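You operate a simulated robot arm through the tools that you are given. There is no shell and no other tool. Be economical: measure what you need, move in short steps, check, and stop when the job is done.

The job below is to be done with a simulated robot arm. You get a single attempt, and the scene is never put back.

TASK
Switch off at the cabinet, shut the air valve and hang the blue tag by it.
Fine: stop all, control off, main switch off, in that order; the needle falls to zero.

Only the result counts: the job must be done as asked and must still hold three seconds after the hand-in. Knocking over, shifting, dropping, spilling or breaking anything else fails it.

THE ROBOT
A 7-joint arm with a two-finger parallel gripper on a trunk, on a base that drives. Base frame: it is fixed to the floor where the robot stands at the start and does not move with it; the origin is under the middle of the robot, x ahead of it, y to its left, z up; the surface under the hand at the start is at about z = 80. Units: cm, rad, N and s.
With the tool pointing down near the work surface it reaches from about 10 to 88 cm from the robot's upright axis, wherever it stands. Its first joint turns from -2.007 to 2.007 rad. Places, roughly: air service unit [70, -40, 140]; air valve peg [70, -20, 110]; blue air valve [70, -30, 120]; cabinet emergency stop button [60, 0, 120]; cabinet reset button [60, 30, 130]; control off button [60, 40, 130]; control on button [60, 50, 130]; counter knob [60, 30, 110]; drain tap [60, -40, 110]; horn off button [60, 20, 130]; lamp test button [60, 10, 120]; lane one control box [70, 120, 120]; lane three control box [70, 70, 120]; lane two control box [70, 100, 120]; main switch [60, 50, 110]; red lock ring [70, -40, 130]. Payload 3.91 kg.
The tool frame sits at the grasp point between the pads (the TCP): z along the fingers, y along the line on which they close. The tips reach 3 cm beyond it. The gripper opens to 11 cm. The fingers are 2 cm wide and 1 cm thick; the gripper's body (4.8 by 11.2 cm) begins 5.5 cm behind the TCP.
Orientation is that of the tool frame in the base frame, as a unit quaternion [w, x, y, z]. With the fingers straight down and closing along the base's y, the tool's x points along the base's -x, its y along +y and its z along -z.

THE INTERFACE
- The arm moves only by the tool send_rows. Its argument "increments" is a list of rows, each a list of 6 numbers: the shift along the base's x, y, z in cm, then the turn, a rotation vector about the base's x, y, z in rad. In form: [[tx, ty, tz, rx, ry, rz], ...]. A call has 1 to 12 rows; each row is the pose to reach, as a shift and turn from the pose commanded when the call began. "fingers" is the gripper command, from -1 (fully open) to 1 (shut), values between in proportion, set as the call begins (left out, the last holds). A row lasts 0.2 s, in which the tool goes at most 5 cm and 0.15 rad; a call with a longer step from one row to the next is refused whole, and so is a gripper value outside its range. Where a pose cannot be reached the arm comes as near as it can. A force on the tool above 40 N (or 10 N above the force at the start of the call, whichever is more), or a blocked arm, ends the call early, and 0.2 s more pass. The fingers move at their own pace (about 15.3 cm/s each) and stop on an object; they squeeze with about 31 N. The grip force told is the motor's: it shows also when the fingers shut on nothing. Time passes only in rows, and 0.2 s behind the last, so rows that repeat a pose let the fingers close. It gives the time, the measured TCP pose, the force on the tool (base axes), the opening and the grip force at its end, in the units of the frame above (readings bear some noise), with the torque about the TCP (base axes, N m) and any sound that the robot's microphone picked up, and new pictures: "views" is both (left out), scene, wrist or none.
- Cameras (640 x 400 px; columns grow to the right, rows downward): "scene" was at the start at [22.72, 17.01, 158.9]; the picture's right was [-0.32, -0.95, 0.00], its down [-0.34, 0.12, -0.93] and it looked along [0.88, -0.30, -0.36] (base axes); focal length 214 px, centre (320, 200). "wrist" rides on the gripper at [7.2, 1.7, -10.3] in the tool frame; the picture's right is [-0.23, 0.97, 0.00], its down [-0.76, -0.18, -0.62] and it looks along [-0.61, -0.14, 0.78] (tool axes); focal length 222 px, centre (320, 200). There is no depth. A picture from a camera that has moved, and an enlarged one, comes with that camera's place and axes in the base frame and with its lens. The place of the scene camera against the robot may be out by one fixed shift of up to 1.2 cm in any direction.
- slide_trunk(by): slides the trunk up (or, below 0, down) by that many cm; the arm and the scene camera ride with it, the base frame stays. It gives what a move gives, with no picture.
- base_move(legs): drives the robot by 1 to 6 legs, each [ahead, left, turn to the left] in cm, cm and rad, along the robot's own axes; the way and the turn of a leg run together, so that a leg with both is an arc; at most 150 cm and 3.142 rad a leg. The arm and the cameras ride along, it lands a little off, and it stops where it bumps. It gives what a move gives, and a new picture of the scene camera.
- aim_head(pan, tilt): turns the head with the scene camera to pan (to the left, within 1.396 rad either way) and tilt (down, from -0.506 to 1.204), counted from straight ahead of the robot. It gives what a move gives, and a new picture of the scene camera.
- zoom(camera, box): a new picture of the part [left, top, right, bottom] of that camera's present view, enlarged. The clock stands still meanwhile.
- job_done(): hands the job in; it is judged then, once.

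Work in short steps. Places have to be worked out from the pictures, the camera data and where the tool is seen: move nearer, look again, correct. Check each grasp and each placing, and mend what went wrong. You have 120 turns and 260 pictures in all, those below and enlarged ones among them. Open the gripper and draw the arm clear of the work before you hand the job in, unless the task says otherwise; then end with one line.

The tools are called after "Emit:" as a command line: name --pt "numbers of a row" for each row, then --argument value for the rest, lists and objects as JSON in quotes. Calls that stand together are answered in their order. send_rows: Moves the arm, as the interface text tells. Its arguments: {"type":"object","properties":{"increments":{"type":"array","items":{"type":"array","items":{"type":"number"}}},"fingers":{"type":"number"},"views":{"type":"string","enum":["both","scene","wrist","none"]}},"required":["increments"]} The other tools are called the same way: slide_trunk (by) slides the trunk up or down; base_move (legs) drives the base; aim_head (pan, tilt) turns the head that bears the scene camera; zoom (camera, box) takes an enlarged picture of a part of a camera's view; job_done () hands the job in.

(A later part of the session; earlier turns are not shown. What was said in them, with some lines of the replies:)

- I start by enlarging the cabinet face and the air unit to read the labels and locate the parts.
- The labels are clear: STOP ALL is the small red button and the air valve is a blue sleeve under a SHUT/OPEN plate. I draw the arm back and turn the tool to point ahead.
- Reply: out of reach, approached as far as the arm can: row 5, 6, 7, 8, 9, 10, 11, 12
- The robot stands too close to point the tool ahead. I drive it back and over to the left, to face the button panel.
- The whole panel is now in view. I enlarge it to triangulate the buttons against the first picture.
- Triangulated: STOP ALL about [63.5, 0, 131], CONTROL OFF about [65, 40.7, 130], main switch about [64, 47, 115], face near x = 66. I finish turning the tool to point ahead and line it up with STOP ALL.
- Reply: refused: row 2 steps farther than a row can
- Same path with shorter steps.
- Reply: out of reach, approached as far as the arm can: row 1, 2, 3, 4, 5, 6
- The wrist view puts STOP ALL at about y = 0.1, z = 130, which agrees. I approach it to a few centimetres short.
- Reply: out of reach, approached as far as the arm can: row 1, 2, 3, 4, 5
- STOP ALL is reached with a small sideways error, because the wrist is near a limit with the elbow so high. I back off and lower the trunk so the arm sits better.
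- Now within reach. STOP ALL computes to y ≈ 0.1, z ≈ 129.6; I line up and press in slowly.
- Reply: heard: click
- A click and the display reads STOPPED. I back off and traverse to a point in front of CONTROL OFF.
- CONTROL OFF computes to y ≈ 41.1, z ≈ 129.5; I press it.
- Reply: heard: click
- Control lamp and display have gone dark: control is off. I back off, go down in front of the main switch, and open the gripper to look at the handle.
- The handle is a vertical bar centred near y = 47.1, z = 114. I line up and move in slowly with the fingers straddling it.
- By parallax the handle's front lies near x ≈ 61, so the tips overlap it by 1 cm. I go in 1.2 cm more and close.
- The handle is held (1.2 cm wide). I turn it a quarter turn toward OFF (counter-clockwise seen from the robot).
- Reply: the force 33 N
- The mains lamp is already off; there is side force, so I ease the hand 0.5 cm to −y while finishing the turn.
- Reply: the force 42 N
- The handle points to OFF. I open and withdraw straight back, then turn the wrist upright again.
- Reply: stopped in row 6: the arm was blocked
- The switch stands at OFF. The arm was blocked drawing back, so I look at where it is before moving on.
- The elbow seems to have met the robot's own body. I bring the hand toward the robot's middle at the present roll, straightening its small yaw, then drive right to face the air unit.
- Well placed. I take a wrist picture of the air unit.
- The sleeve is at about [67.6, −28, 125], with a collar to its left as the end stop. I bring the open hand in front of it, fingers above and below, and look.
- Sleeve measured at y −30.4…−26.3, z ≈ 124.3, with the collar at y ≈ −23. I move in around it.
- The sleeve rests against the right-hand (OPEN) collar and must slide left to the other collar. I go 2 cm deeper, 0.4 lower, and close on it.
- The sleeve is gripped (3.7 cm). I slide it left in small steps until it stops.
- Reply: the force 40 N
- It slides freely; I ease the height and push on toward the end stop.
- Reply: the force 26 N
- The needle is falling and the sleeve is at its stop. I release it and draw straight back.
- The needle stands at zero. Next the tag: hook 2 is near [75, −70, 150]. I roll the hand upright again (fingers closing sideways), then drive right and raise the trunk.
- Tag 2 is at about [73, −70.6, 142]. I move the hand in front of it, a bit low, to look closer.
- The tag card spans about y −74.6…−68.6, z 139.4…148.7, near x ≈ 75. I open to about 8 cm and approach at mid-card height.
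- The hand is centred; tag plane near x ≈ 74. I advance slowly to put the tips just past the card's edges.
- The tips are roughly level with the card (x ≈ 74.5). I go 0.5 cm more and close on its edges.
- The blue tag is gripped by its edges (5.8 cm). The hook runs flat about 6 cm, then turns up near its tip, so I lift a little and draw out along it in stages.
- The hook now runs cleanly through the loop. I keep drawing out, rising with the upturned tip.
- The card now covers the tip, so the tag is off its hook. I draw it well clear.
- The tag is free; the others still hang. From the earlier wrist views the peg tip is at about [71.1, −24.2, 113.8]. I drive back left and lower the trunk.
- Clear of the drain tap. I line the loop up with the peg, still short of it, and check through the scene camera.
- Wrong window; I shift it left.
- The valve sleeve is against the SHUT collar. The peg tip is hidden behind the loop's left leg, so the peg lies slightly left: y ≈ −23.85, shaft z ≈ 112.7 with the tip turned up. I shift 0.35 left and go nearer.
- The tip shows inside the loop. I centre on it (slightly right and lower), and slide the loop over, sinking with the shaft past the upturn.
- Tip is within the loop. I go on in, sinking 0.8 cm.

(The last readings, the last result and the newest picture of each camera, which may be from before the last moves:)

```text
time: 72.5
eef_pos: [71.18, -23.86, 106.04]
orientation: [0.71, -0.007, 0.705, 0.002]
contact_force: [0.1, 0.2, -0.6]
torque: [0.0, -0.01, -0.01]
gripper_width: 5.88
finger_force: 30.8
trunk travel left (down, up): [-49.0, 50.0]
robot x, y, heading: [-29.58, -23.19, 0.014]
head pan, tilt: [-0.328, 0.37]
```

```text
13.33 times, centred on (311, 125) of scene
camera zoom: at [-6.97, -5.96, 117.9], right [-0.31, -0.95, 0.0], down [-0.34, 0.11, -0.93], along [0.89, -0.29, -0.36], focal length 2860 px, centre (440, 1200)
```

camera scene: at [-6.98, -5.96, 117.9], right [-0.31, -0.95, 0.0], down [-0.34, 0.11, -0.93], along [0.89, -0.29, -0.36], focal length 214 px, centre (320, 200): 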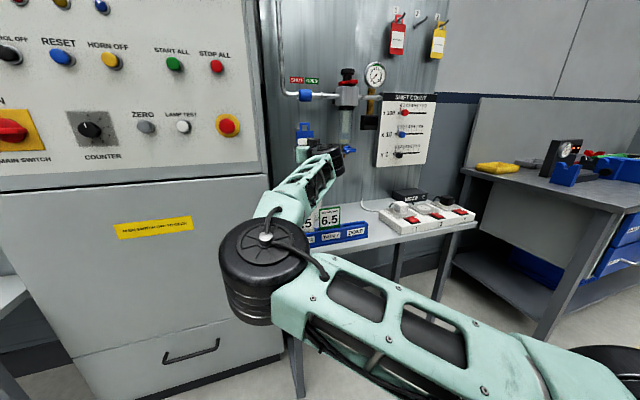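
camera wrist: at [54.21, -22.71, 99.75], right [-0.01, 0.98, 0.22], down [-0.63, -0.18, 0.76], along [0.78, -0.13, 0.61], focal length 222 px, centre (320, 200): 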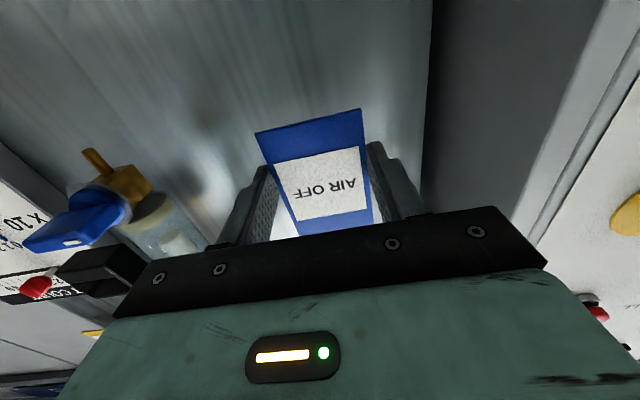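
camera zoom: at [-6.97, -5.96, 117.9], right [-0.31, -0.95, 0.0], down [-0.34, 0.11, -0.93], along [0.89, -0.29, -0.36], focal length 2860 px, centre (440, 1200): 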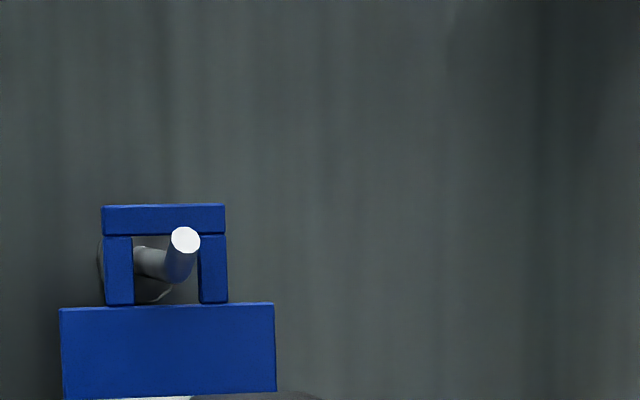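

The peg's tip now stands in front of the loop bar: the loop is on. I go 0.7 deeper and lower until the bar rests on the shaft.

Emit:
send_rows --pt "0.7 0.1 0 0 0 0" --pt "0.7 0.1 -0.2 0 0 0" --pt "0.7 0.1 -0.4 0 0 0" --pt "0.7 0.1 -0.4 0 0 0" --views "wrist"

Emit:
zoom --camera "scene" --box '[287, 110, 335, 140]'

```text
time: 73.5
eef_pos: [72.04, -23.86, 105.63]
orientation: [0.709, -0.007, 0.705, 0.002]
contact_force: [-0.1, 0.1, 0.5]
torque: [-0.04, 0.0, -0.01]
gripper_width: 5.85
finger_force: 30.9
trunk travel left (down, up): [-49.0, 50.0]
robot x, y, heading: [-29.4, -22.98, 0.013]
head pan, tilt: [-0.328, 0.37]
camera wrist: at [61.64, -22.33, 98.3], right [-0.01, 0.98, 0.22], down [-0.63, -0.18, 0.76], along [0.78, -0.13, 0.61], focal length 222 px, centre (320, 200)
```

wrist: 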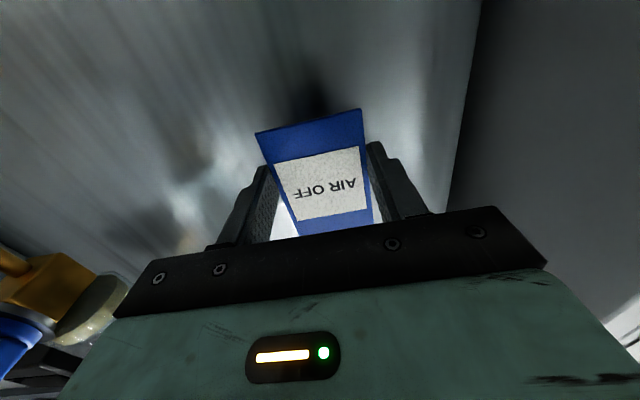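

```text
13.33 times, centred on (311, 125) of scene
camera zoom: at [-6.98, -5.96, 117.91], right [-0.31, -0.95, 0.0], down [-0.34, 0.11, -0.93], along [0.89, -0.29, -0.36], focal length 2860 px, centre (440, 1200)
```

zoom: 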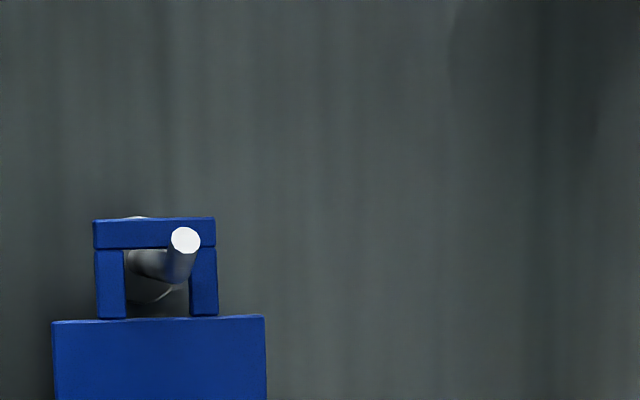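

The bar sits on the shaft. I open the fingers.

Emit:
send_rows --pt "0 0 0 0 0 0" --pt "0 0 0 0 0 0" --pt "0 0 0 0 0 0" --fingers -0.5 --views "wrist"

Emit:
zoom --camera "scene" --box '[287, 110, 335, 140]'

```text
time: 74.3
eef_pos: [71.93, -23.98, 105.56]
orientation: [0.71, -0.007, 0.705, 0.002]
contact_force: [-0.3, -0.7, -0.8]
torque: [0.0, 0.0, -0.02]
gripper_width: 8.27
finger_force: 0.0
trunk travel left (down, up): [-49.0, 50.0]
robot x, y, heading: [-29.44, -23.14, 0.009]
head pan, tilt: [-0.328, 0.37]
camera wrist: at [61.64, -22.33, 98.28], right [-0.01, 0.98, 0.22], down [-0.63, -0.18, 0.76], along [0.78, -0.13, 0.61], focal length 222 px, centre (320, 200)
```

wrist: 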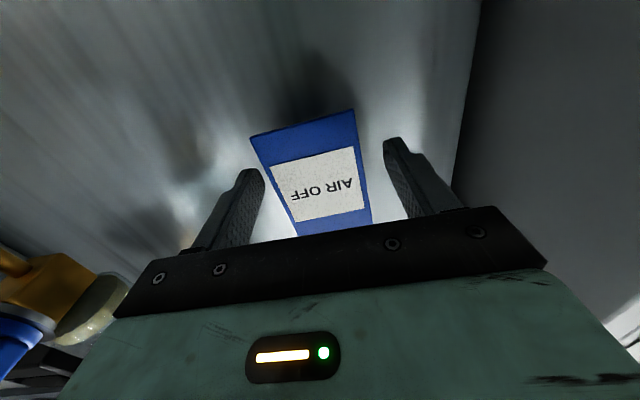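

```text
13.33 times, centred on (311, 125) of scene
camera zoom: at [-6.97, -5.96, 117.9], right [-0.31, -0.95, 0.0], down [-0.34, 0.11, -0.93], along [0.89, -0.29, -0.36], focal length 2860 px, centre (440, 1200)
```

zoom: 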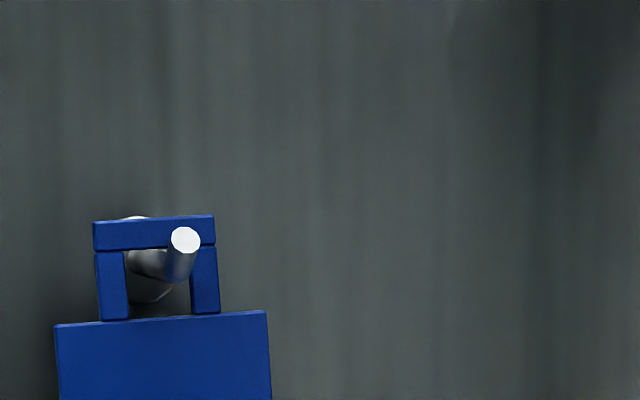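

The tag hangs on the peg by itself. I draw the hand straight back, clear of it.

Emit:
send_rows --pt "-2 0.2 0 0 0 0" --pt "-5 0.2 0 0 0 0" --pt "-9 0.2 0 0 0 0" --pt "-13 0.2 0 0 0 0" --pt "-17 0.2 0 0 0 0" --pt "-21 0.2 0 0 0 0" --pt "-25 0.2 0 0 0 0" --pt "-25 0.2 0 0 0 0"

Emit:
zoom --camera "scene" --box '[270, 60, 430, 170]'

```text
time: 76.1
eef_pos: [46.86, -23.95, 105.47]
orientation: [0.71, -0.007, 0.705, 0.002]
contact_force: [-0.1, -0.9, -0.4]
torque: [0.01, 0.02, 0.01]
gripper_width: 8.28
finger_force: 0.1
trunk travel left (down, up): [-49.0, 50.0]
robot x, y, heading: [-29.12, -22.97, 0.007]
head pan, tilt: [-0.328, 0.37]
camera scene: at [-6.97, -5.96, 117.9], right [-0.31, -0.95, 0.0], down [-0.34, 0.11, -0.93], along [0.89, -0.29, -0.36], focal length 214 px, centre (320, 200)
camera wrist: at [36.5, -22.44, 98.23], right [-0.01, 0.98, 0.22], down [-0.63, -0.18, 0.76], along [0.78, -0.13, 0.61], focal length 222 px, centre (320, 200)
```

scene: 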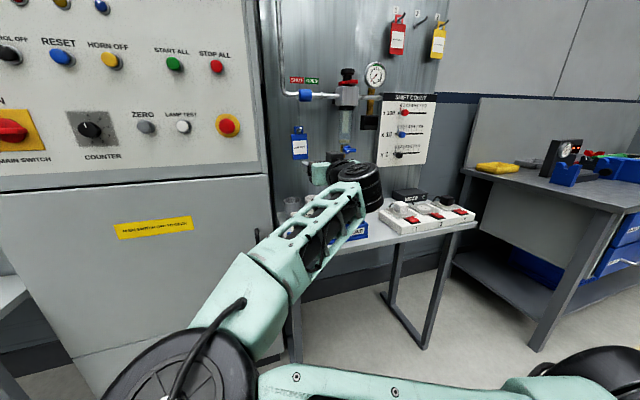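
wrist: 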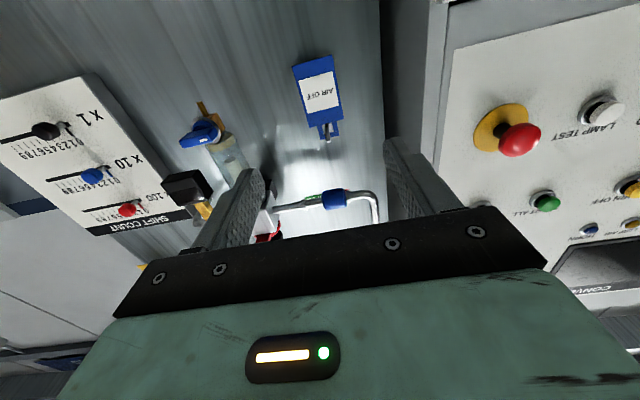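

```text
3.64 times, centred on (350, 115) of scene
camera zoom: at [-6.97, -5.96, 117.9], right [-0.31, -0.95, 0.0], down [-0.34, 0.11, -0.93], along [0.89, -0.29, -0.36], focal length 780 px, centre (211, 509)
```

zoom: 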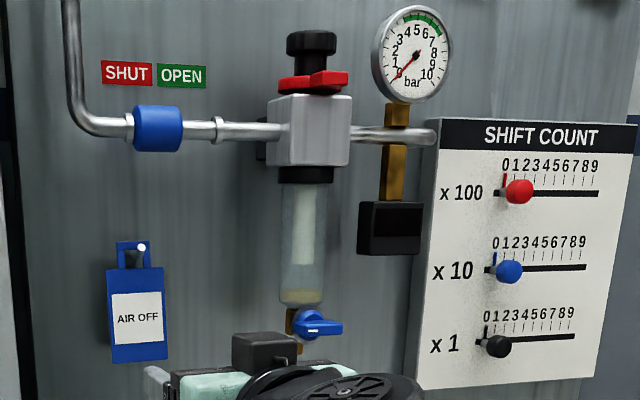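

The tag hangs under the shut valve and the needle is at zero. I open the gripper fully and take a last look at the main switch.

Emit:
send_rows --pt "-2 0 0 0 0 0" --pt "-2 0 0 0 0 0" --fingers -1 --views "none"

Emit:
aim_head --pan 0.4 --tilt 0.1

```text
time: 76.7
eef_pos: [44.92, -23.94, 105.58]
orientation: [0.71, -0.007, 0.705, 0.001]
contact_force: [-0.2, -0.5, 0.1]
torque: [0.02, 0.0, -0.02]
gripper_width: 11.03
finger_force: 0.0
trunk travel left (down, up): [-49.0, 50.0]
robot x, y, heading: [-29.68, -23.29, 0.016]
head pan, tilt: [-0.328, 0.37]
```

```text
time: 77.8
eef_pos: [44.92, -23.79, 105.46]
orientation: [0.71, -0.006, 0.705, 0.001]
contact_force: [-0.5, 0.1, 0.2]
torque: [-0.01, -0.04, -0.03]
gripper_width: 11.0
finger_force: 0.0
trunk travel left (down, up): [-49.0, 50.0]
robot x, y, heading: [-29.31, -23.3, 0.007]
head pan, tilt: [0.4, 0.099]
camera scene: at [-7.37, 0.61, 120.42], right [0.4, -0.92, 0.0], down [-0.09, -0.04, -0.99], along [0.91, 0.4, -0.1], focal length 214 px, centre (320, 200)
```

scene: 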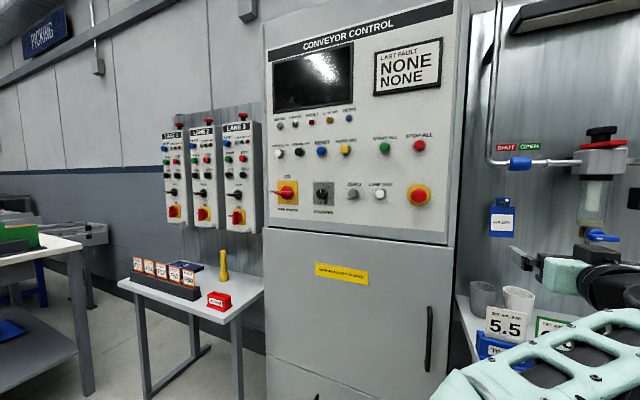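

Everything stands as asked: display dark, lamps out, main switch at OFF, valve shut, tag hung. I hand in.

Emit:
job_done

```text
The job is handed in.
```

The job is handed in: I pressed stop all, then control off, and turned the main switch off, in that order. The air valve is shut, the needle reads zero, and the blue AIR OFF tag hangs on the peg below the valve.
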